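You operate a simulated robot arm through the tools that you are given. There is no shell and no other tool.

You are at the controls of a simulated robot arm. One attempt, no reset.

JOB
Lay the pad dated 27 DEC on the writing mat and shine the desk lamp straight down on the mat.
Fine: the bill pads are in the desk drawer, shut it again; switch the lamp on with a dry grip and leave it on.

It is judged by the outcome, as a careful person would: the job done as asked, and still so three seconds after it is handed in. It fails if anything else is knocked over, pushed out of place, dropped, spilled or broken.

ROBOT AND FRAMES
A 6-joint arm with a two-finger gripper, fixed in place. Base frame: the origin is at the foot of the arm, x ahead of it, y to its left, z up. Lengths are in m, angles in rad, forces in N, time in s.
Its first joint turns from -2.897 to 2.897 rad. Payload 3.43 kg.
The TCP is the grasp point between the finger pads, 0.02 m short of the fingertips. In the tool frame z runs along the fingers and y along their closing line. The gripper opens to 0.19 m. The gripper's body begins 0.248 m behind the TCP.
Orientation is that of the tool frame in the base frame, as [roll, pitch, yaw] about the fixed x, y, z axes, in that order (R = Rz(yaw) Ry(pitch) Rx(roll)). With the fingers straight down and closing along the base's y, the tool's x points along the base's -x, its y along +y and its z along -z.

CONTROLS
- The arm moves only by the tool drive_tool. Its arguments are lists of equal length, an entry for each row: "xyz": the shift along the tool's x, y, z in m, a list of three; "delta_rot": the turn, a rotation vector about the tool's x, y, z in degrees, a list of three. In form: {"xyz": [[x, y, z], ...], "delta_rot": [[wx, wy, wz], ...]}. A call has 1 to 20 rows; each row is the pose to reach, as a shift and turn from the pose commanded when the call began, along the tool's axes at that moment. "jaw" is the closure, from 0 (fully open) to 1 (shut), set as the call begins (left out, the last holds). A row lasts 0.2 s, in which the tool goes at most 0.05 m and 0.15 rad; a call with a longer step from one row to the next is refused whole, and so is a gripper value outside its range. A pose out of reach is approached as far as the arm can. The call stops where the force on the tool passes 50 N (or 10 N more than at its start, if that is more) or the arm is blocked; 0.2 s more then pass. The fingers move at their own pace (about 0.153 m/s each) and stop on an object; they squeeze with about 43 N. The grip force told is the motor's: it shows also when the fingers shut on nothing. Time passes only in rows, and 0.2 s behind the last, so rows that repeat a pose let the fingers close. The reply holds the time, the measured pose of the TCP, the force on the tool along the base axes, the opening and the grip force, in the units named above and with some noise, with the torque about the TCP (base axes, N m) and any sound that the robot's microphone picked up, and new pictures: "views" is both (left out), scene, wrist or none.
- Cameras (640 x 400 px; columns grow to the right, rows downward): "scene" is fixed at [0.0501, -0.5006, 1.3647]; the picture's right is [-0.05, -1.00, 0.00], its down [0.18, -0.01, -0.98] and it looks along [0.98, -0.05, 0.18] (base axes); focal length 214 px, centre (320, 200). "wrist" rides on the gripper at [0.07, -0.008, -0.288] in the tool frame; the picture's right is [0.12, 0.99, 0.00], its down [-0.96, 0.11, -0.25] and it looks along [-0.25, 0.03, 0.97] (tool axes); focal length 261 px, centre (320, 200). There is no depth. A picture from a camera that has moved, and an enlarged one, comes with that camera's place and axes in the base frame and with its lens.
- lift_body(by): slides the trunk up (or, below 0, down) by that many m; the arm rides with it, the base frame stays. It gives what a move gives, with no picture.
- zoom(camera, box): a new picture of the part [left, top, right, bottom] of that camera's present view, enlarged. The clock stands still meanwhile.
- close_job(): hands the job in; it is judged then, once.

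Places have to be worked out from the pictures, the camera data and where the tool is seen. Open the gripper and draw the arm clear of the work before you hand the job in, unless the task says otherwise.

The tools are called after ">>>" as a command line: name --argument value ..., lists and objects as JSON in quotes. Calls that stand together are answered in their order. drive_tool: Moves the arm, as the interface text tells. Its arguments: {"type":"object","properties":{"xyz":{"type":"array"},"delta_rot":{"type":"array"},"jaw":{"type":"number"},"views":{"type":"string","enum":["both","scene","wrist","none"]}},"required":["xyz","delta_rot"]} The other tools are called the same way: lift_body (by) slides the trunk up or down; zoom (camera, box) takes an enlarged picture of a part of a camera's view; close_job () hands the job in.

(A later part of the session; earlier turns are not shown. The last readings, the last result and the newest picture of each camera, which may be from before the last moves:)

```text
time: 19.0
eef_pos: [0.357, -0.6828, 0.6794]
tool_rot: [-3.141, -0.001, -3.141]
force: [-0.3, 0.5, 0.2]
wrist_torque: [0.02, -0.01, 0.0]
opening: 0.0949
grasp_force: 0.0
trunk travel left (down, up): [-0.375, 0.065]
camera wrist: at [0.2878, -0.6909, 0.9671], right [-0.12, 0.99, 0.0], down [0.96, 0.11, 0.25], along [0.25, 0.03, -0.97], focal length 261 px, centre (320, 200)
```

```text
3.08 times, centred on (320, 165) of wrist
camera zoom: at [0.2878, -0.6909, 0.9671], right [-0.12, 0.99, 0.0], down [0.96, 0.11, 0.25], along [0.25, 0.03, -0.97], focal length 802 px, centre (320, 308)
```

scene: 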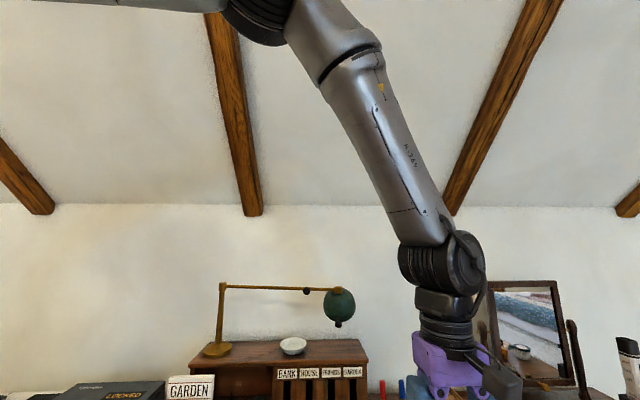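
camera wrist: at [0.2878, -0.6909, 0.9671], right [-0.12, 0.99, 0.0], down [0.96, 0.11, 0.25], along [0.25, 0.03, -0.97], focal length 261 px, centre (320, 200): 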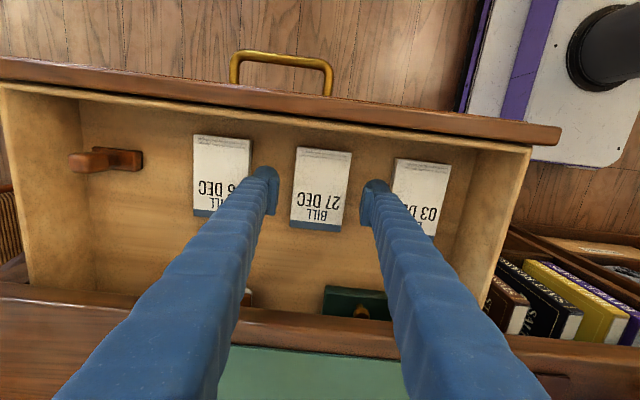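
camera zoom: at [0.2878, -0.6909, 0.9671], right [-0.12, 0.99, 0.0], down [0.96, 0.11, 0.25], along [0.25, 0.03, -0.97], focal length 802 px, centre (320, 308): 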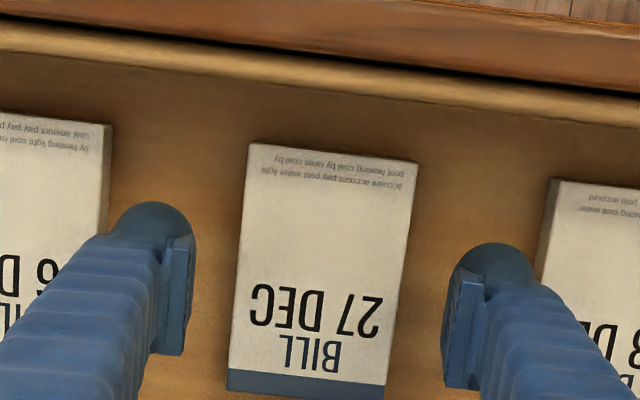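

Pad top confirmed at z≈0.644, width 0.0675. I descend 0.028 m more (tips ≈0.631), beside the pad.

>>> drive_tool --xyz '[[0, 0, 0.01], [0, 0, 0.02], [0, 0, 0.028], [0, 0, 0.028]]' --delta_rot '[[0, 0, 0], [0, 0, 0], [0, 0, 0], [0, 0, 0]]' --views "wrist"

>>> zoom --camera "wrist" --box '[220, 100, 420, 230]'

```text
time: 20.0
eef_pos: [0.3562, -0.683, 0.6505]
tool_rot: [-3.141, 0.0, 3.141]
force: [0.1, 0.3, -0.1]
wrist_torque: [-0.01, -0.01, -0.01]
opening: 0.0954
grasp_force: 0.1
trunk travel left (down, up): [-0.375, 0.065]
camera wrist: at [0.2863, -0.6906, 0.9381], right [-0.12, 0.99, 0.0], down [0.96, 0.11, 0.25], along [0.25, 0.03, -0.97], focal length 261 px, centre (320, 200)
```

wrist: 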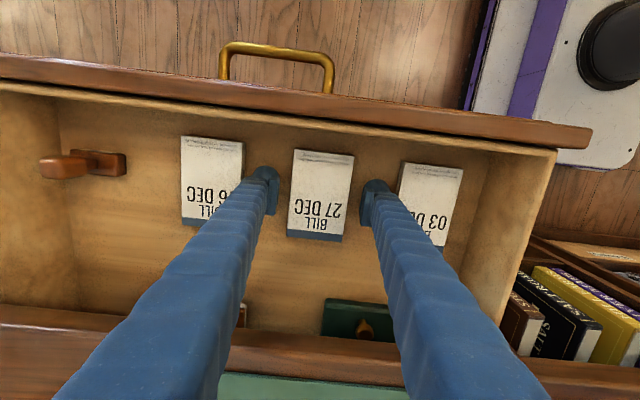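

```text
3.08 times, centred on (320, 165) of wrist
camera zoom: at [0.2863, -0.6906, 0.9381], right [-0.12, 0.99, 0.0], down [0.96, 0.11, 0.25], along [0.25, 0.03, -0.97], focal length 802 px, centre (320, 308)
```

zoom: 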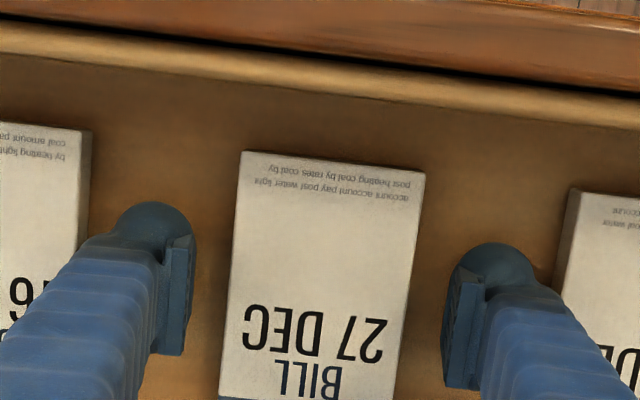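

No contact yet. I go down another 8 mm in small steps, watching for floor contact.

>>> drive_tool --xyz '[[0, 0, 0.003], [0, 0, 0.006], [0, 0, 0.008]]' --delta_rot '[[0, 0, 0], [0, 0, 0], [0, 0, 0]]' --views "none"

```text
time: 20.8
eef_pos: [0.3566, -0.6831, 0.6478]
tool_rot: [-3.137, 0.002, 3.142]
force: [-0.9, 4.4, 42.6]
wrist_torque: [0.7, 0.19, 0.06]
opening: 0.0967
grasp_force: 11.7
trunk travel left (down, up): [-0.375, 0.065]
```

The floor was touched at TCP z≈0.648. I raise to about 0.651 and close on the pad.

>>> drive_tool --xyz '[[0, 0, -0.007], [0, 0, -0.007]]' --delta_rot '[[0, 0, 0], [0, 0, 0]]' --views "none"

>>> drive_tool --xyz '[[0, 0, 0], [0, 0, 0], [0, 0, 0]]' --delta_rot '[[0, 0, 0], [0, 0, 0], [0, 0, 0]]' --jaw 0.75 --views "wrist"

```text
time: 21.4
eef_pos: [0.3547, -0.6806, 0.6484]
tool_rot: [3.139, -0.002, -3.141]
force: [0.3, -0.6, 0.5]
wrist_torque: [0.01, 0.0, -0.01]
opening: 0.095
grasp_force: 0.0
trunk travel left (down, up): [-0.375, 0.065]
```

```text
time: 22.2
eef_pos: [0.3557, -0.6813, 0.6505]
tool_rot: [3.141, 0.001, -3.141]
force: [0.0, 0.5, -0.1]
wrist_torque: [-0.02, 0.02, -0.02]
opening: 0.0665
grasp_force: 42.4
trunk travel left (down, up): [-0.375, 0.065]
camera wrist: at [0.2866, -0.6899, 0.9376], right [-0.12, 0.99, 0.0], down [0.96, 0.11, 0.25], along [0.25, 0.03, -0.97], focal length 261 px, centre (320, 200)
```

wrist: 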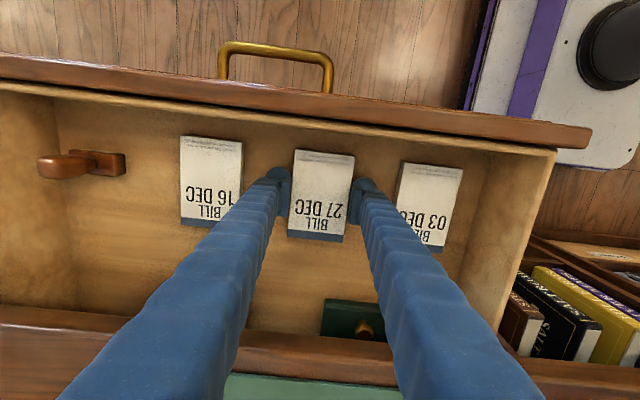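

The pad is gripped (opening 0.0665, 42 N). Lifting straight up 0.2 m.

>>> drive_tool --xyz '[[0, 0, -0.01], [0, 0, -0.03], [0, 0, -0.06], [0, 0, -0.1], [0, 0, -0.14], [0, 0, -0.18], [0, 0, -0.2]]' --delta_rot '[[0, 0, 0], [0, 0, 0], [0, 0, 0], [0, 0, 0], [0, 0, 0], [0, 0, 0], [0, 0, 0]]' --views "both"

```text
time: 23.8
eef_pos: [0.3567, -0.6827, 0.8504]
tool_rot: [3.141, 0.001, 3.141]
force: [0.5, 0.1, 0.6]
wrist_torque: [-0.04, -0.02, 0.01]
opening: 0.0666
grasp_force: 43.2
trunk travel left (down, up): [-0.375, 0.065]
camera wrist: at [0.2872, -0.691, 1.1361], right [-0.12, 0.99, 0.0], down [0.96, 0.11, 0.25], along [0.25, 0.03, -0.97], focal length 261 px, centre (320, 200)
```

scene: 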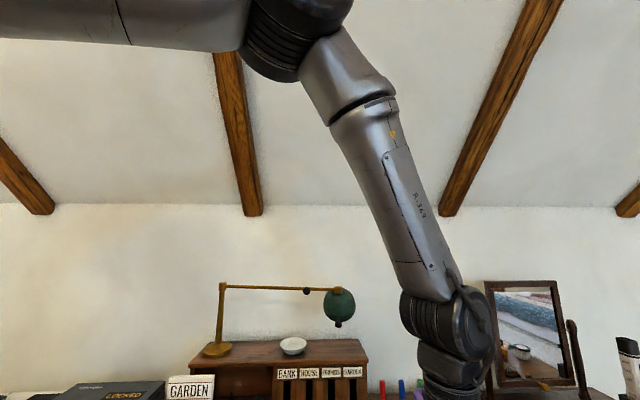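
wrist: 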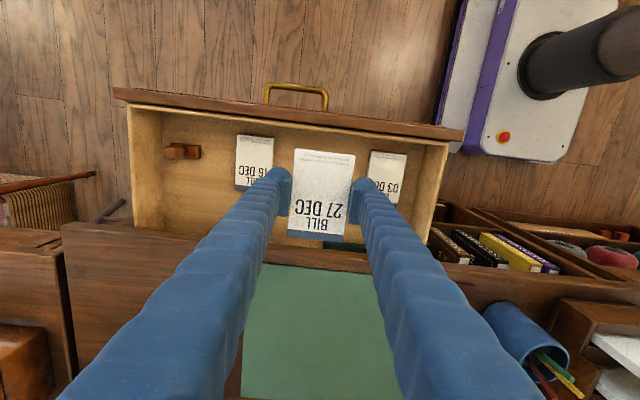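

The pad is held securely. I'll carry it over the mat to about (0.63, −0.625), staying at z=0.85.

>>> drive_tool --xyz '[[-0.04, 0.008, 0], [-0.08, 0.017, 0], [-0.12, 0.025, 0], [-0.16, 0.034, 0], [-0.2, 0.042, 0], [-0.24, 0.051, 0], [-0.273, 0.058, 0], [-0.273, 0.058, 0]]' --delta_rot '[[0, 0, 0], [0, 0, 0], [0, 0, 0], [0, 0, 0], [0, 0, 0], [0, 0, 0], [0, 0, 0], [0, 0, 0]]' --views "both"

```text
time: 25.6
eef_pos: [0.6292, -0.625, 0.8488]
tool_rot: [3.141, -0.001, 3.14]
force: [0.4, 0.3, -1.5]
wrist_torque: [0.0, -0.04, -0.01]
opening: 0.0666
grasp_force: 42.7
trunk travel left (down, up): [-0.375, 0.065]
camera wrist: at [0.56, -0.6329, 1.1367], right [-0.12, 0.99, 0.0], down [0.96, 0.11, 0.25], along [0.25, 0.03, -0.97], focal length 261 px, centre (320, 200)
```

scene: 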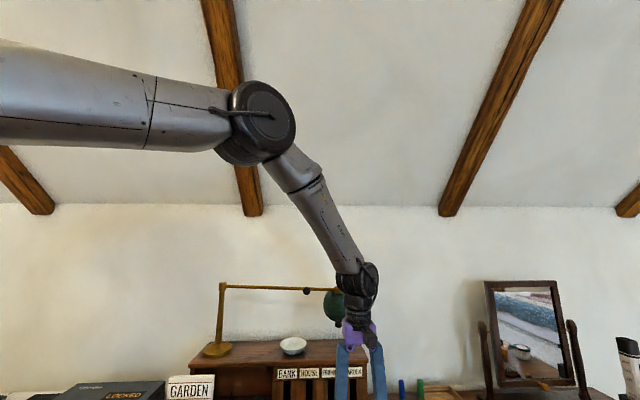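
wrist: 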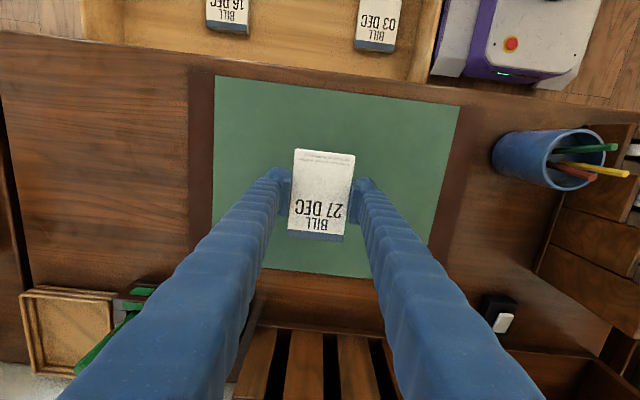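

The pad hovers well inside the mat. Lowering to z≈0.785 first, then finely until contact.

>>> drive_tool --xyz '[[0, 0, 0.02], [0, 0, 0.04], [0, 0, 0.06], [0, 0, 0.064], [0, 0, 0.068], [0, 0, 0.072]]' --delta_rot '[[0, 0, 0], [0, 0, 0], [0, 0, 0], [0, 0, 0], [0, 0, 0], [0, 0, 0]]' --views "none"

```text
time: 27.0
eef_pos: [0.6291, -0.6254, 0.7765]
tool_rot: [-3.141, -0.002, 3.141]
force: [-0.1, 0.7, -2.0]
wrist_torque: [-0.05, 0.01, -0.03]
opening: 0.0666
grasp_force: 43.6
trunk travel left (down, up): [-0.375, 0.065]
```

>>> drive_tool --xyz '[[0, 0, 0.002], [0, 0, 0.004], [0, 0, 0.006]]' --delta_rot '[[0, 0, 0], [0, 0, 0], [0, 0, 0]]' --views "none"

```text
time: 27.8
eef_pos: [0.629, -0.6249, 0.774]
tool_rot: [-3.14, 0.003, 3.141]
force: [-1.6, 8.1, 31.9]
wrist_torque: [0.15, 0.41, 0.03]
opening: 0.0667
grasp_force: 43.5
trunk travel left (down, up): [-0.375, 0.065]
```

Contact with the mat at z≈0.774 (32 N). I ease up 3 mm to lose the push, then open the fingers a little.

>>> drive_tool --xyz '[[0, 0, -0.003], [0, 0, -0.003]]' --delta_rot '[[0, 0, 0], [0, 0, 0]]' --views "none"

>>> drive_tool --xyz '[[0, 0, 0], [0, 0, 0], [0, 0, 0]]' --delta_rot '[[0, 0, 0], [0, 0, 0], [0, 0, 0]]' --jaw 0.5 --views "wrist"

```text
time: 28.4
eef_pos: [0.6288, -0.624, 0.7745]
tool_rot: [-3.14, 0.001, -3.14]
force: [2.9, 2.0, 14.5]
wrist_torque: [-0.08, -0.32, -0.01]
opening: 0.0667
grasp_force: 42.6
trunk travel left (down, up): [-0.375, 0.065]
```

```text
time: 29.2
eef_pos: [0.6288, -0.6238, 0.7745]
tool_rot: [-3.141, -0.002, -3.141]
force: [0.1, 0.4, -0.1]
wrist_torque: [0.03, -0.04, 0.0]
opening: 0.0951
grasp_force: 0.1
trunk travel left (down, up): [-0.375, 0.065]
camera wrist: at [0.5596, -0.6331, 1.0616], right [-0.12, 0.99, 0.0], down [0.96, 0.11, 0.25], along [0.24, 0.03, -0.97], focal length 261 px, centre (320, 200)
```

wrist: 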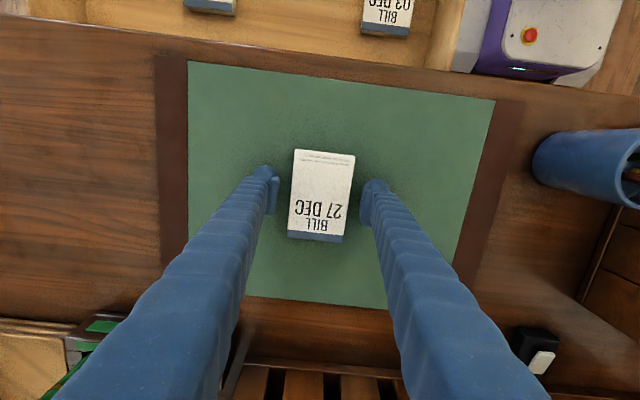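

The pad lies flat on the mat, released. I lift straight up clear of it, then travel back to in front of the open drawer.

>>> drive_tool --xyz '[[0, 0, -0.02], [0, 0, -0.06], [0, 0, -0.1], [0, 0, -0.14], [0, 0, -0.18], [0.045, -0.0103, -0.18], [0.09, -0.0205, -0.18], [0.135, -0.031, -0.18], [0.18, -0.041, -0.18], [0.225, -0.0513, -0.18], [0.27, -0.0616, -0.18], [0.315, -0.072, -0.18], [0.36, -0.082, -0.18], [0.405, -0.0924, -0.18], [0.45, -0.1026, -0.18], [0.5, -0.114, -0.18]]' --delta_rot '[[0, 0, 0], [0, 0, 0], [0, 0, 0], [0, 0, 0], [0, 0, 0], [0, 0, 0], [0, 0, 0], [0, 0, 0], [0, 0, 0], [0, 0, 0], [0, 0, 0], [0, 0, 0], [0, 0, 0], [0, 0, 0], [0, 0, 0], [0, 0, 0]]' --views "wrist"

```text
refused: row 16 steps farther than a row can; nothing moved
```

The last row stepped a hair too far; I'll shorten the steps and resend.

>>> drive_tool --xyz '[[0, 0, -0.02], [0, 0, -0.06], [0, 0, -0.1], [0, 0, -0.14], [0, 0, -0.18], [0.045, -0.0103, -0.18], [0.09, -0.0205, -0.18], [0.135, -0.031, -0.18], [0.18, -0.041, -0.18], [0.225, -0.0513, -0.18], [0.27, -0.0616, -0.18], [0.315, -0.072, -0.18], [0.36, -0.082, -0.18], [0.405, -0.0924, -0.18], [0.45, -0.1026, -0.18], [0.475, -0.108, -0.18], [0.5, -0.114, -0.18]]' --delta_rot '[[0, 0, 0], [0, 0, 0], [0, 0, 0], [0, 0, 0], [0, 0, 0], [0, 0, 0], [0, 0, 0], [0, 0, 0], [0, 0, 0], [0, 0, 0], [0, 0, 0], [0, 0, 0], [0, 0, 0], [0, 0, 0], [0, 0, 0], [0, 0, 0], [0, 0, 0]]' --views "wrist"

```text
time: 32.8
eef_pos: [0.1289, -0.7403, 0.9554]
tool_rot: [3.141, 0.002, 3.141]
force: [-0.3, 0.2, -0.2]
wrist_torque: [-0.04, -0.08, -0.01]
opening: 0.0953
grasp_force: 0.1
trunk travel left (down, up): [-0.375, 0.065]
camera wrist: at [0.0588, -0.748, 1.2417], right [-0.12, 0.99, 0.0], down [0.96, 0.11, 0.25], along [0.25, 0.03, -0.97], focal length 261 px, centre (320, 200)
```

wrist: 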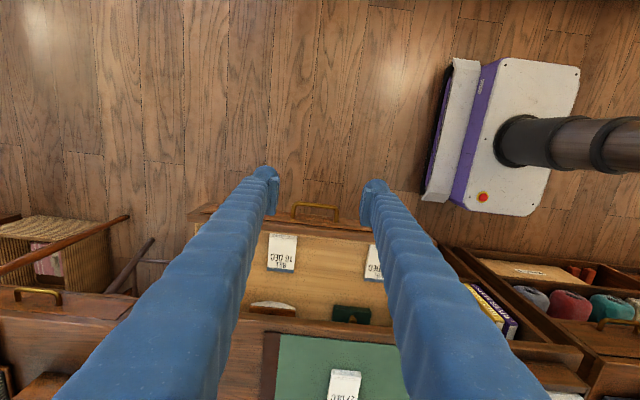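

The handle sits around (0.22, −0.739). I close the fingers and descend in front of it to z≈0.66.

>>> drive_tool --xyz '[[0, 0, 0], [0, 0.001, 0.04], [0, 0.001, 0.08], [0, 0.002, 0.12], [0, 0.002, 0.16], [0, 0.002, 0.2], [0, 0.002, 0.24], [0, 0.002, 0.28], [0, 0.002, 0.297]]' --delta_rot '[[0, 0, 0], [0, 0, 0], [0, 0, 0], [0, 0, 0], [0, 0, 0], [0, 0, 0], [0, 0, 0], [0, 0, 0], [0, 0, 0]]' --jaw 1 --views "wrist"

```text
time: 34.8
eef_pos: [0.1286, -0.7377, 0.6588]
tool_rot: [3.141, 0.0, 3.139]
force: [-0.2, -1.0, -0.4]
wrist_torque: [0.03, 0.01, -0.01]
opening: 0.0
grasp_force: 34.3
trunk travel left (down, up): [-0.375, 0.065]
camera wrist: at [0.0592, -0.7462, 0.9461], right [-0.12, 0.99, 0.0], down [0.96, 0.11, 0.25], along [0.25, 0.03, -0.97], focal length 261 px, centre (320, 200)
```

wrist: 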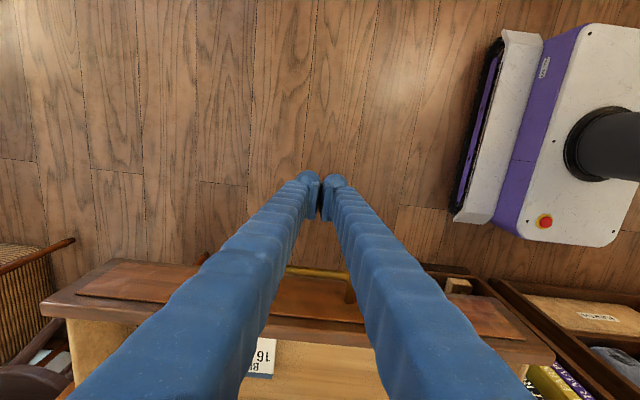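

Fingers are centred before the handle bar. I push the drawer in along +x at a gentle pace.

>>> drive_tool --xyz '[[-0.025, 0, 0], [-0.05, 0, 0], [-0.06, 0, 0], [-0.07, 0, 0], [-0.08, 0, 0], [-0.0925, 0, 0], [-0.105, 0, 0], [-0.12, 0, 0], [-0.135, 0, 0], [-0.15, 0, 0], [-0.165, 0, 0], [-0.18, 0, 0], [-0.195, 0, 0], [-0.21, 0, 0], [-0.225, 0, 0], [-0.24, 0, 0], [-0.25, 0, 0], [-0.26, 0, 0], [-0.27, 0, 0], [-0.28, 0, 0]]' --delta_rot '[[0, 0, 0], [0, 0, 0], [0, 0, 0], [0, 0, 0], [0, 0, 0], [0, 0, 0], [0, 0, 0], [0, 0, 0], [0, 0, 0], [0, 0, 0], [0, 0, 0], [0, 0, 0], [0, 0, 0], [0, 0, 0], [0, 0, 0], [0, 0, 0], [0, 0, 0], [0, 0, 0], [0, 0, 0], [0, 0, 0]]' --views "wrist"

```text
time: 39.0
eef_pos: [0.4081, -0.7374, 0.657]
tool_rot: [3.141, 0.001, 3.142]
force: [1.5, -0.3, 0.6]
wrist_torque: [-0.02, 0.04, -0.02]
opening: 0.0
grasp_force: 34.0
trunk travel left (down, up): [-0.375, 0.065]
camera wrist: at [0.3397, -0.7448, 0.9444], right [-0.12, 0.99, 0.0], down [0.96, 0.11, 0.25], along [0.25, 0.03, -0.97], focal length 261 px, centre (320, 200)
```

wrist: 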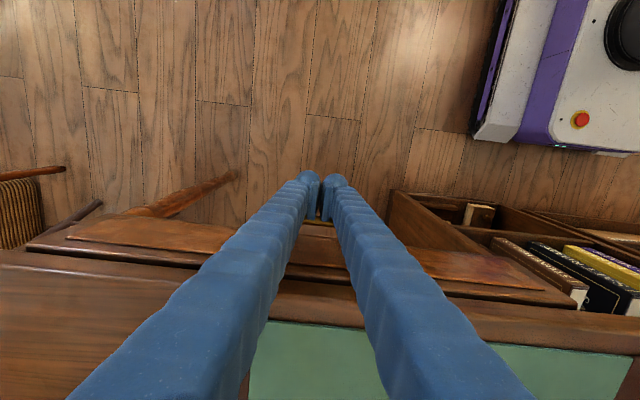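

The drawer slid in smoothly to nearly shut. Continuing in fine steps until it seats.

>>> drive_tool --xyz '[[-0.006, 0, 0], [-0.012, 0, 0], [-0.017, 0, 0], [-0.021, 0, 0], [-0.024, 0, 0], [-0.027, 0, 0], [-0.03, 0, 0], [-0.033, 0, 0]]' --delta_rot '[[0, 0, 0], [0, 0, 0], [0, 0, 0], [0, 0, 0], [0, 0, 0], [0, 0, 0], [0, 0, 0], [0, 0, 0]]' --views "wrist"

>>> zoom --camera "wrist" --box '[180, 180, 480, 340]'

```text
time: 40.8
eef_pos: [0.4371, -0.7368, 0.6578]
tool_rot: [3.141, -0.001, 3.138]
force: [-37.1, -8.4, 6.0]
wrist_torque: [0.04, -0.5, -0.11]
opening: 0.0064
grasp_force: 34.3
trunk travel left (down, up): [-0.375, 0.065]
camera wrist: at [0.3674, -0.7454, 0.9456], right [-0.12, 0.99, 0.0], down [0.96, 0.11, 0.25], along [0.24, 0.03, -0.97], focal length 261 px, centre (320, 200)
```

wrist: 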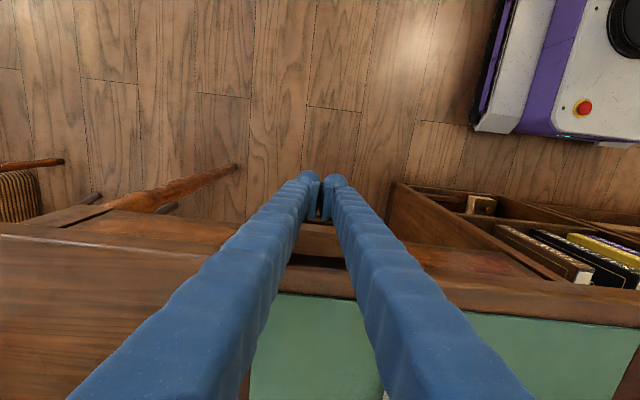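

```text
2.13 times, centred on (330, 260) of wrist
camera zoom: at [0.3674, -0.7454, 0.9456], right [-0.12, 0.99, 0.0], down [0.96, 0.11, 0.25], along [0.24, 0.03, -0.97], focal length 556 px, centre (299, 72)
```

zoom: 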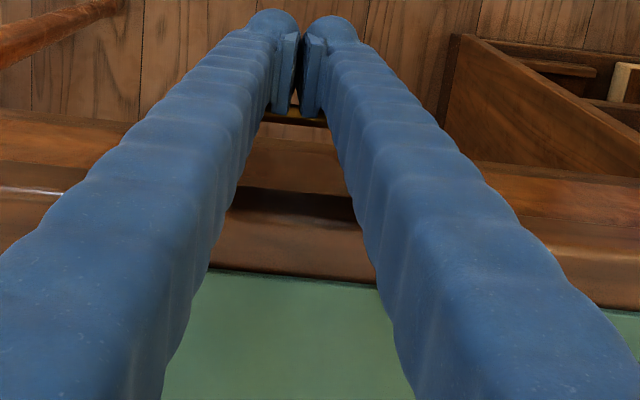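

The drawer seated (−37 N at TCP x=0.437, matching the closed position). I back away in −x, then rise and look at the drawer front.

>>> drive_tool --xyz '[[0.03, 0, 0], [0.07, 0, 0], [0.12, 0, 0], [0.16, 0, -0.02], [0.18, 0, -0.06], [0.2, 0, -0.1], [0.22, 0, -0.14], [0.24, 0, -0.18], [0.24, 0, -0.22], [0.24, 0, -0.26], [0.24, 0, -0.3]]' --delta_rot '[[0, 0, 0], [0, 0, 0], [0, 0, 0], [0, 0, 0], [0, 0, 0], [0, 0, 0], [0, 0, 0], [0, 0, 0], [0, 0, 0], [0, 0, 0], [0, 0, 0]]' --views "both"

>>> zoom --camera "wrist" --box '[180, 220, 480, 400]'

```text
time: 43.2
eef_pos: [0.2028, -0.7365, 0.9589]
tool_rot: [-3.141, 0.0, -3.141]
force: [-0.4, -0.4, -0.5]
wrist_torque: [-0.06, -0.04, 0.0]
opening: 0.0
grasp_force: 33.8
trunk travel left (down, up): [-0.375, 0.065]
camera wrist: at [0.1334, -0.7456, 1.2458], right [-0.12, 0.99, 0.0], down [0.96, 0.12, 0.25], along [0.25, 0.03, -0.97], focal length 261 px, centre (320, 200)
```

scene: 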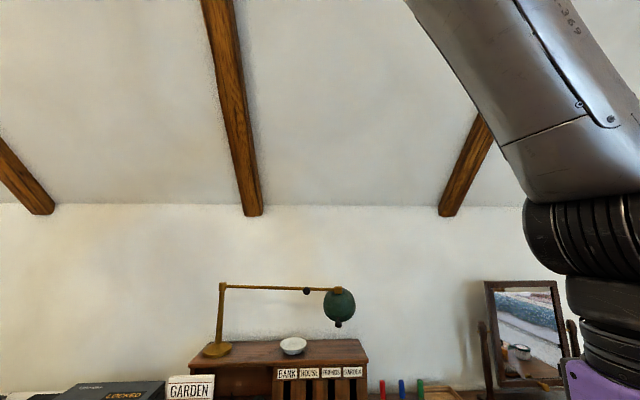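
wrist: 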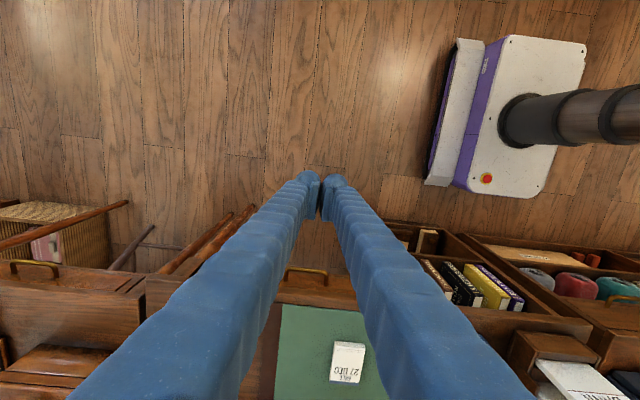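

```text
2.13 times, centred on (330, 310) of wrist
camera zoom: at [0.1334, -0.7456, 1.2458], right [-0.12, 0.99, 0.0], down [0.96, 0.12, 0.25], along [0.25, 0.03, -0.97], focal length 556 px, centre (299, -35)
```

zoom: 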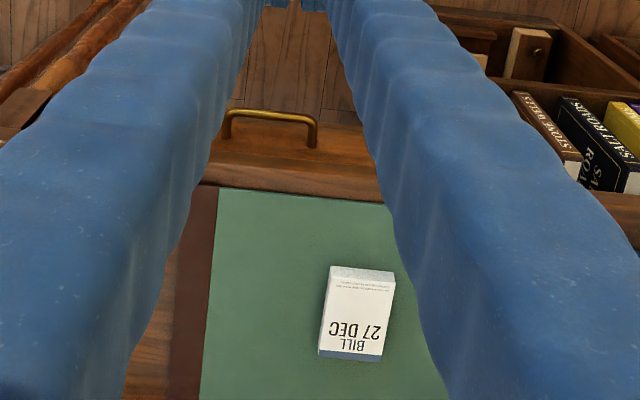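

The drawer is shut (handle back at x≈0.465) and the pad lies on the mat. Next I raise and move over toward the rocker switch to examine it from above.

>>> drive_tool --xyz '[[0, 0, -0.05], [0, 0, -0.1], [0, 0, -0.14], [-0.035, 0.0276, -0.14], [-0.07, 0.055, -0.14], [-0.105, 0.083, -0.14], [-0.14, 0.11, -0.14], [-0.175, 0.138, -0.14], [-0.21, 0.1655, -0.14], [-0.245, 0.193, -0.14], [-0.28, 0.2207, -0.14], [-0.315, 0.248, -0.14], [-0.35, 0.276, -0.14], [-0.385, 0.303, -0.14], [-0.42, 0.331, -0.14], [-0.455, 0.359, -0.14], [-0.49, 0.386, -0.14]]' --delta_rot '[[0, 0, 0], [0, 0, 0], [0, 0, 0], [0, 0, 0], [0, 0, 0], [0, 0, 0], [0, 0, 0], [0, 0, 0], [0, 0, 0], [0, 0, 0], [0, 0, 0], [0, 0, 0], [0, 0, 0], [0, 0, 0], [0, 0, 0], [0, 0, 0], [0, 0, 0]]' --views "both"

```text
time: 46.8
eef_pos: [0.6925, -0.3475, 1.0964]
tool_rot: [3.142, -0.001, -3.141]
force: [-0.4, 0.1, -0.4]
wrist_torque: [-0.11, 0.09, 0.0]
opening: 0.0001
grasp_force: 34.3
trunk travel left (down, up): [-0.375, 0.065]
camera wrist: at [0.6226, -0.3567, 1.3843], right [-0.12, 0.99, 0.0], down [0.96, 0.12, 0.25], along [0.24, 0.03, -0.97], focal length 261 px, centre (320, 200)
```

scene: 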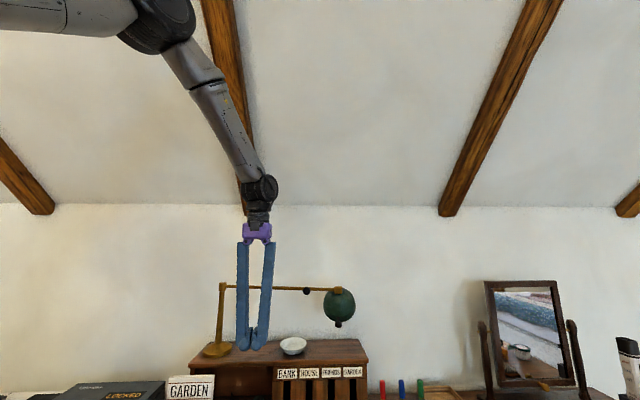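
wrist: 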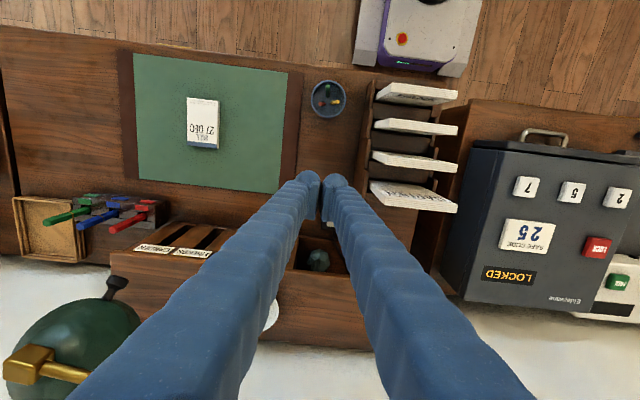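

The view is clear but the switch is hidden behind the fingers. I open the jaw here in free air to see it.

>>> drive_tool --xyz '[[0, 0, 0], [0, 0, 0], [0, 0, 0]]' --delta_rot '[[0, 0, 0], [0, 0, 0], [0, 0, 0]]' --jaw 0.2 --views "wrist"

>>> zoom --camera "wrist" --box '[280, 180, 390, 280]'

>>> zoom --camera "wrist" --box '[310, 200, 350, 235]'

>>> zoom --camera "wrist" --box '[0, 250, 220, 400]'

```text
time: 47.6
eef_pos: [0.6897, -0.3496, 1.0971]
tool_rot: [3.141, -0.002, -3.141]
force: [-0.4, -1.3, -0.5]
wrist_torque: [0.01, 0.02, -0.03]
opening: 0.1522
grasp_force: 0.0
trunk travel left (down, up): [-0.375, 0.065]
camera wrist: at [0.6215, -0.3578, 1.3843], right [-0.12, 0.99, 0.0], down [0.96, 0.11, 0.25], along [0.24, 0.03, -0.97], focal length 261 px, centre (320, 200)
```

wrist: 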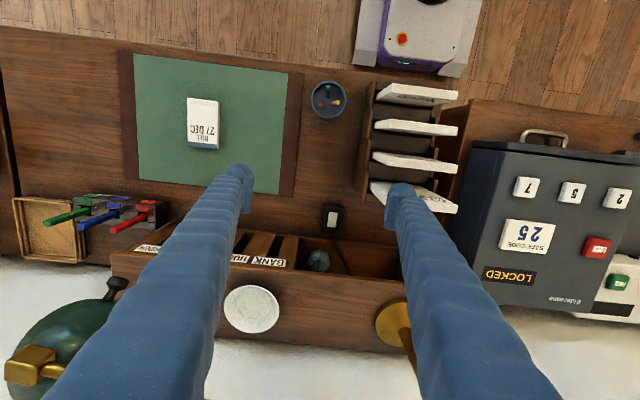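

```text
4.00 times, centred on (335, 230) of wrist
camera zoom: at [0.6215, -0.3578, 1.3843], right [-0.12, 0.99, 0.0], down [0.96, 0.11, 0.25], along [0.24, 0.03, -0.97], focal length 1043 px, centre (260, 80)
```

zoom: 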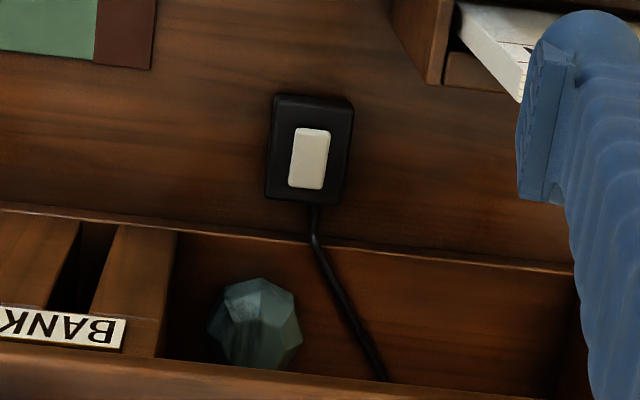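

```text
11.43 times, centred on (330, 218) of wrist
camera zoom: at [0.6215, -0.3578, 1.3843], right [-0.12, 0.99, 0.0], down [0.96, 0.11, 0.25], along [0.24, 0.03, -0.97], focal length 2979 px, centre (206, 0)
```

zoom: 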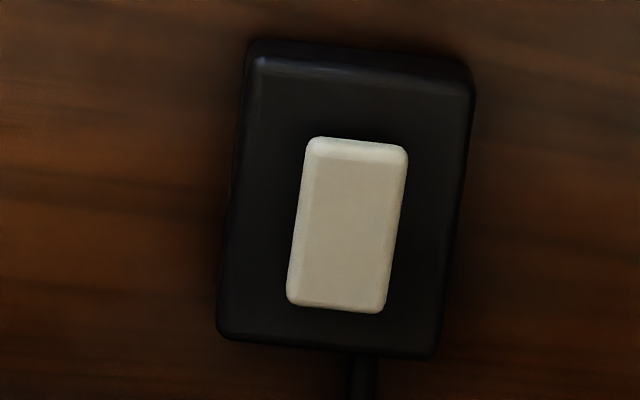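

```text
2.67 times, centred on (110, 325) of wrist
camera zoom: at [0.6215, -0.3578, 1.3843], right [-0.12, 0.99, 0.0], down [0.96, 0.11, 0.25], along [0.24, 0.03, -0.97], focal length 695 px, centre (880, -133)
```

zoom: 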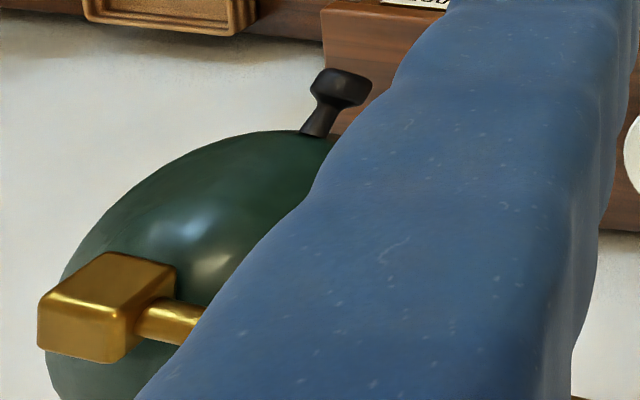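

The switch key is at about (0.8215, −0.303, 0.775), a push/rocker key ~0.02×0.034 m. I close the fingers and move directly above it, staying clear of the lamp arm (x≈0.94 there).

>>> drive_tool --xyz '[[-0.044, 0.0155, 0], [-0.088, 0.031, 0], [-0.131, 0.0465, 0], [-0.131, 0.0465, 0.04], [-0.131, 0.0465, 0.08], [-0.131, 0.0465, 0.12], [-0.131, 0.0465, 0.16], [-0.131, 0.0465, 0.2], [-0.131, 0.0465, 0.24], [-0.131, 0.0465, 0.24]]' --delta_rot '[[0, 0, 0], [0, 0, 0], [0, 0, 0], [0, 0, 0], [0, 0, 0], [0, 0, 0], [0, 0, 0], [0, 0, 0], [0, 0, 0], [0, 0, 0]]' --jaw 1 --views "both"

>>> zoom --camera "wrist" --box '[260, 150, 380, 240]'

```text
time: 49.8
eef_pos: [0.8208, -0.3045, 0.857]
tool_rot: [-3.14, 0.0, -3.14]
force: [0.0, -1.1, 0.3]
wrist_torque: [0.01, -0.03, 0.0]
opening: 0.0
grasp_force: 34.7
trunk travel left (down, up): [-0.375, 0.065]
camera wrist: at [0.7513, -0.3117, 1.1448], right [-0.12, 0.99, 0.0], down [0.96, 0.11, 0.25], along [0.25, 0.03, -0.97], focal length 261 px, centre (320, 200)
```

scene: 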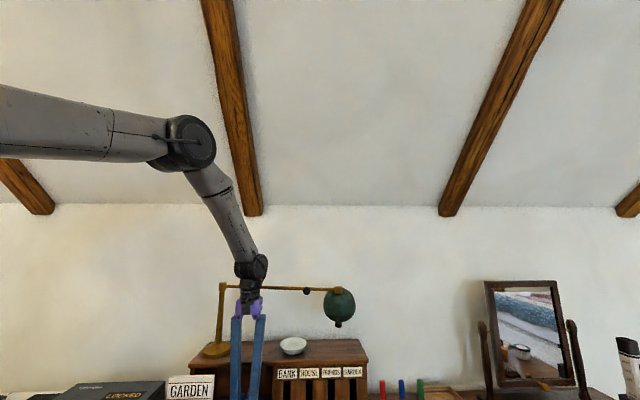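
wrist: 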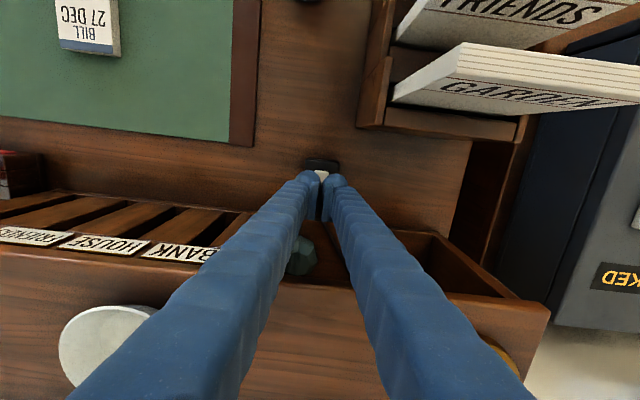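

```text
4.44 times, centred on (320, 195) of wrist
camera zoom: at [0.7513, -0.3117, 1.1448], right [-0.12, 0.99, 0.0], down [0.96, 0.11, 0.25], along [0.25, 0.03, -0.97], focal length 1158 px, centre (320, 222)
```

zoom: 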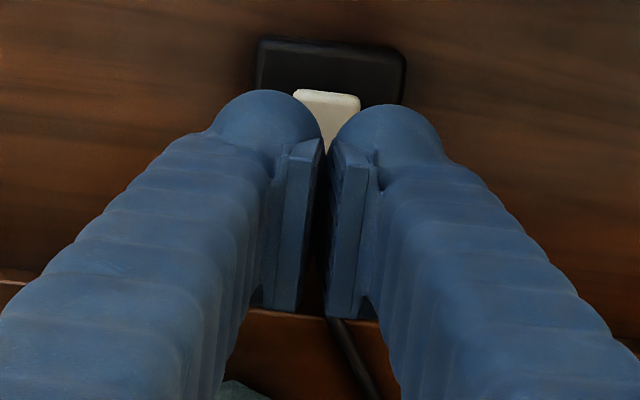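

The fingertips are right above the key (key center ≈(0.821, −0.3026)). I descend to just above it, then press in small steps.

>>> drive_tool --xyz '[[0, 0.002, 0.02], [0, 0.002, 0.04], [0, 0.002, 0.052], [0, 0.002, 0.055], [0, 0.002, 0.058], [0, 0.002, 0.061], [0, 0.002, 0.063]]' --delta_rot '[[0, 0, 0], [0, 0, 0], [0, 0, 0], [0, 0, 0], [0, 0, 0], [0, 0, 0], [0, 0, 0]]' --views "scene"

```text
time: 51.4
eef_pos: [0.8218, -0.3024, 0.7976]
tool_rot: [-3.14, 0.003, 3.141]
force: [-9.5, 0.7, 40.4]
wrist_torque: [-0.11, 0.31, 0.05]
opening: 0.006
grasp_force: 34.9
trunk travel left (down, up): [-0.375, 0.065]
```

scene: 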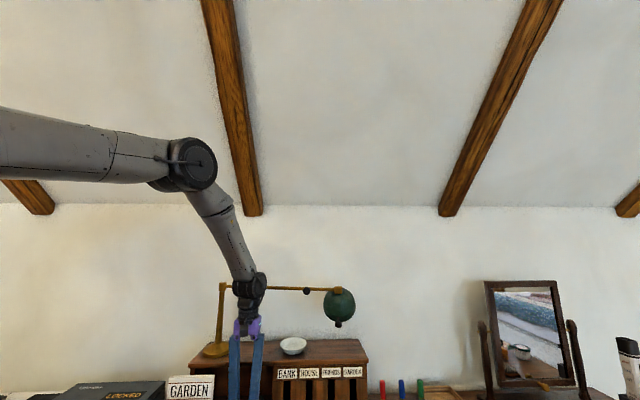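

A firm press (40 N) gave no click. Let me check the lamp and then lift slightly to see the key.

>>> zoom --camera "scene" --box '[290, 270, 370, 340]'

>>> drive_tool --xyz '[[0, 0, -0.01], [0.03, 0, -0.03], [0.06, 0, -0.06], [0.06, 0, -0.06]]' --delta_rot '[[0, 0, 0], [0, 0, 0], [0, 0, 0], [0, 0, 0]]' --views "both"

>>> zoom --camera "wrist" --box '[270, 160, 390, 240]'

```text
5.71 times, centred on (330, 305) of scene
camera zoom: at [0.0501, -0.5006, 1.3647], right [-0.05, -1.0, 0.0], down [0.18, -0.01, -0.98], along [0.98, -0.05, 0.18], focal length 1226 px, centre (263, -400)
```

zoom: 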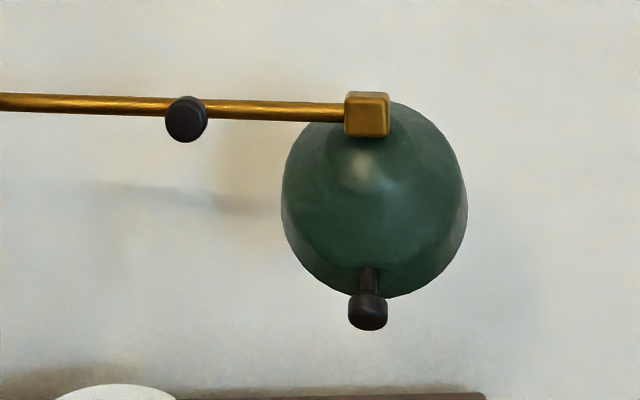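

```text
time: 52.4
eef_pos: [0.7623, -0.3011, 0.8542]
tool_rot: [-3.141, -0.001, -3.141]
force: [-0.1, 0.3, -0.6]
wrist_torque: [0.0, 0.03, -0.01]
opening: 0.0
grasp_force: 34.5
trunk travel left (down, up): [-0.375, 0.065]
camera wrist: at [0.6945, -0.3097, 1.1413], right [-0.12, 0.99, 0.0], down [0.96, 0.11, 0.25], along [0.24, 0.03, -0.97], focal length 261 px, centre (320, 200)
```

scene: 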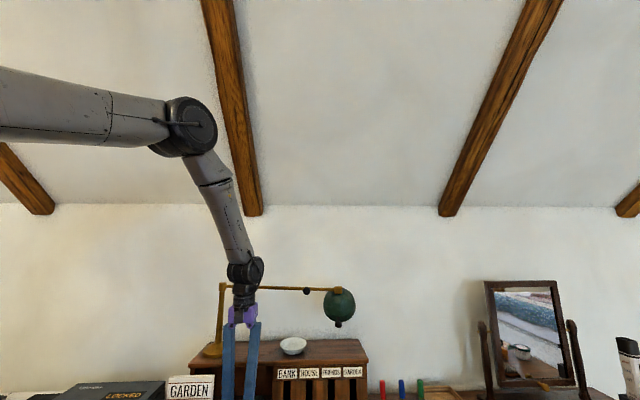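
wrist: 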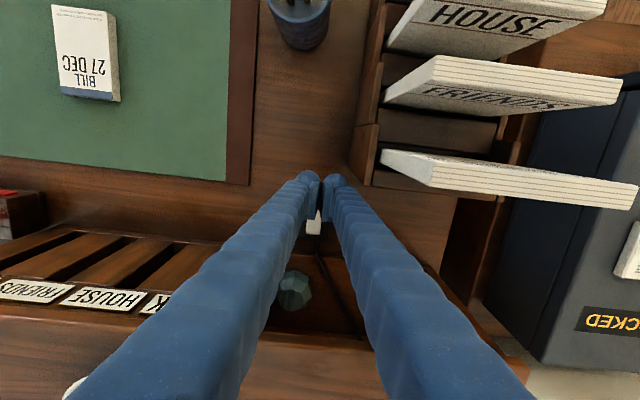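

```text
5.00 times, centred on (330, 200) of wrist
camera zoom: at [0.6945, -0.3097, 1.1413], right [-0.12, 0.99, 0.0], down [0.96, 0.11, 0.25], along [0.24, 0.03, -0.97], focal length 1303 px, centre (270, 200)
```

zoom: 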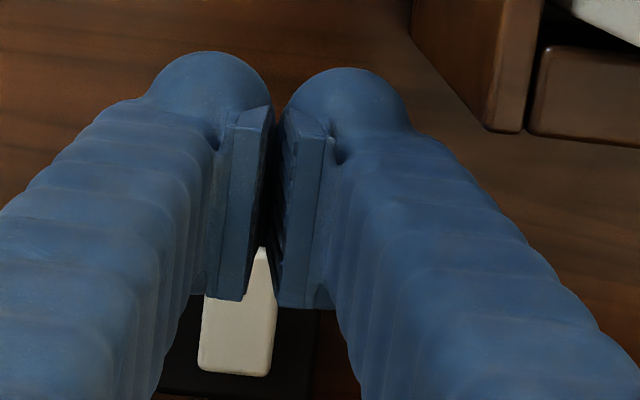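

The lamp looks unchanged. I'll rise to a safe height and open the fingers to inspect the key's state.

>>> drive_tool --xyz '[[0, 0, -0.04], [0, -0.02, -0.08], [0, -0.03, -0.12], [0, -0.03, -0.15], [0, -0.03, -0.15]]' --delta_rot '[[0, 0, 0], [0, 0, 0], [0, 0, 0], [0, 0, 0], [0, 0, 0]]' --views "none"

>>> drive_tool --xyz '[[0, 0, 0], [0, 0, 0], [0, 0, 0]]' --delta_rot '[[0, 0, 0], [0, 0, 0], [0, 0, 0]]' --jaw 0.4 --views "wrist"

>>> zoom --camera "wrist" --box '[290, 190, 370, 250]'

```text
time: 53.6
eef_pos: [0.7638, -0.3306, 1.0064]
tool_rot: [-3.14, -0.003, -3.141]
force: [0.8, -0.3, 0.2]
wrist_torque: [0.01, 0.0, 0.04]
opening: 0.0
grasp_force: 34.4
trunk travel left (down, up): [-0.375, 0.065]
```

```text
time: 54.4
eef_pos: [0.7626, -0.3296, 1.0048]
tool_rot: [3.142, -0.002, -3.142]
force: [0.4, -0.5, -0.3]
wrist_torque: [-0.01, 0.0, 0.0]
opening: 0.1143
grasp_force: 0.1
trunk travel left (down, up): [-0.375, 0.065]
camera wrist: at [0.6944, -0.3387, 1.2929], right [-0.12, 0.99, 0.0], down [0.96, 0.11, 0.25], along [0.24, 0.03, -0.97], focal length 261 px, centre (320, 200)
```

wrist: 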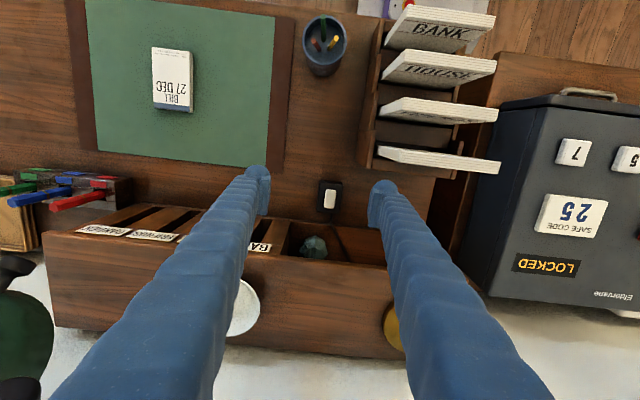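

```text
6.67 times, centred on (330, 220) of wrist
camera zoom: at [0.6944, -0.3387, 1.2929], right [-0.12, 0.99, 0.0], down [0.96, 0.11, 0.25], along [0.24, 0.03, -0.97], focal length 1738 px, centre (253, 67)
```

zoom: 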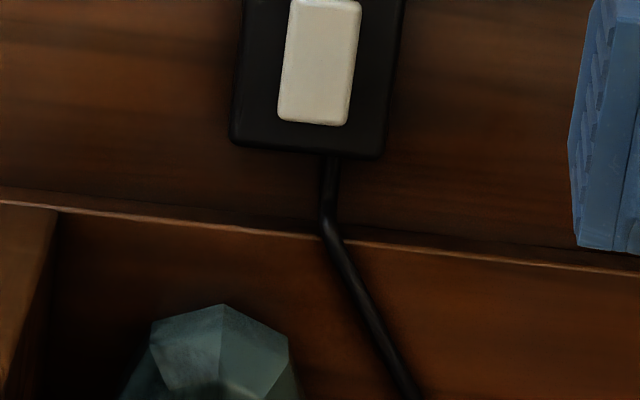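

>>> zoom --camera "wrist" --box '[310, 178, 350, 213]'

>>> zoom --camera "scene" --box '[280, 250, 400, 350]'

>>> zoom --camera "wrist" --box '[0, 230, 120, 400]'

```text
11.43 times, centred on (330, 196) of wrist
camera zoom: at [0.6944, -0.3387, 1.2929], right [-0.12, 0.99, 0.0], down [0.96, 0.11, 0.25], along [0.24, 0.03, -0.97], focal length 2979 px, centre (206, 251)
```

zoom: 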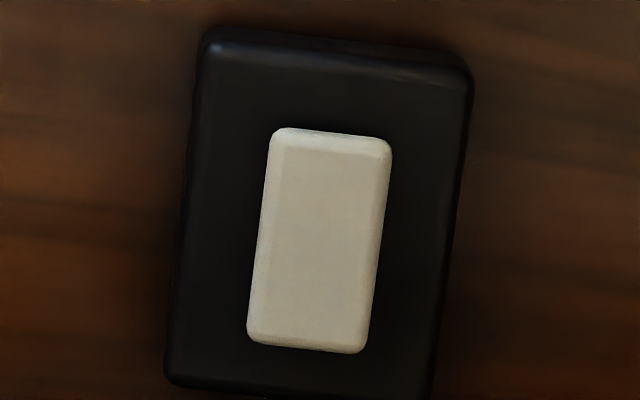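

```text
4.00 times, centred on (340, 300) of scene
camera zoom: at [0.0501, -0.5006, 1.3647], right [-0.05, -1.0, 0.0], down [0.18, -0.01, -0.98], along [0.98, -0.05, 0.18], focal length 858 px, centre (240, -200)
```

zoom: 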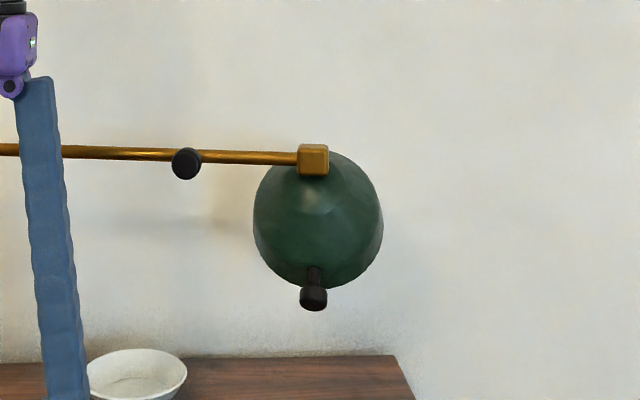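

```text
2.35 times, centred on (60, 315) of wrist
camera zoom: at [0.6944, -0.3387, 1.2929], right [-0.12, 0.99, 0.0], down [0.96, 0.11, 0.25], along [0.24, 0.03, -0.97], focal length 613 px, centre (932, -71)
```

zoom: 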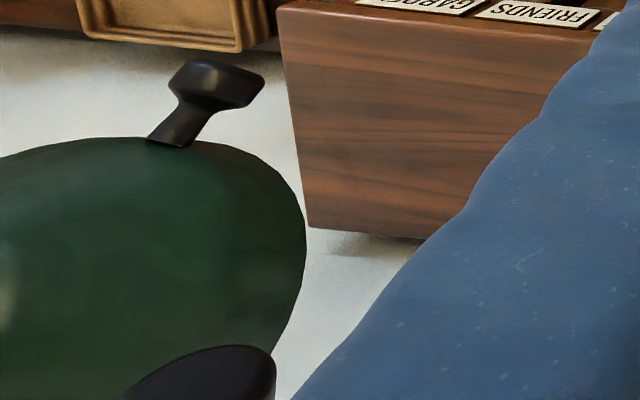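

The key looks unlit and flat; it may be a rocker that needs an end pressed. I'll tilt the tool 30° and look at the key from a lower, oblique angle.

>>> drive_tool --xyz '[[0.016, -0.0075, 0.014], [0.031, -0.015, 0.0275], [0.047, -0.0225, 0.041], [0.0626, -0.03, 0.055], [0.0626, -0.03, 0.055]]' --delta_rot '[[0, -7.5, 0], [0, -15, 0], [0, -22.5, 0], [0, -30, 0], [0, -30, 0]]' --views "wrist"

>>> zoom --camera "wrist" --box '[310, 150, 400, 220]'

```text
time: 55.8
eef_pos: [0.6603, -0.2881, 0.9368]
tool_rot: [2.971, 0.421, -3.131]
force: [0.7, 0.8, 0.2]
wrist_torque: [-0.09, -0.01, -0.01]
opening: 0.1139
grasp_force: 0.1
out of reach, approached as far as the arm can: row 3, 4
trunk travel left (down, up): [-0.375, 0.065]
stopped in row 5: the arm was blocked; the commanded pose is now the measured one
camera wrist: at [0.4809, -0.3473, 1.1652], right [-0.19, 0.98, 0.1], down [0.77, 0.08, 0.63], along [0.61, 0.2, -0.77], focal length 261 px, centre (320, 200)
```

wrist: 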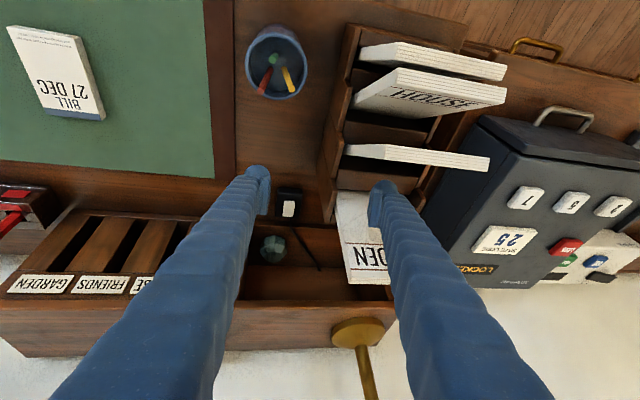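

```text
5.71 times, centred on (355, 185) of wrist
camera zoom: at [0.4809, -0.3473, 1.1652], right [-0.19, 0.98, 0.1], down [0.77, 0.08, 0.63], along [0.61, 0.2, -0.77], focal length 1489 px, centre (120, 286)
```

zoom: 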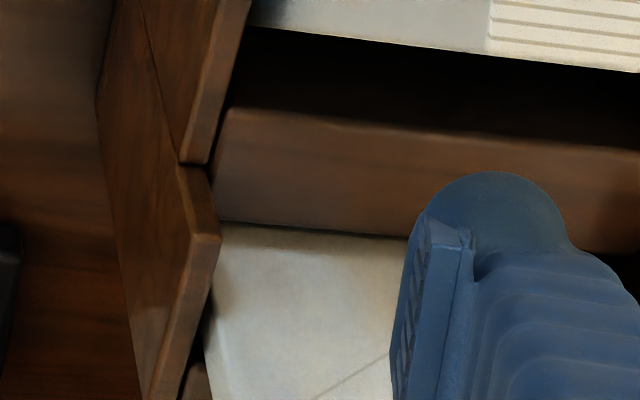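

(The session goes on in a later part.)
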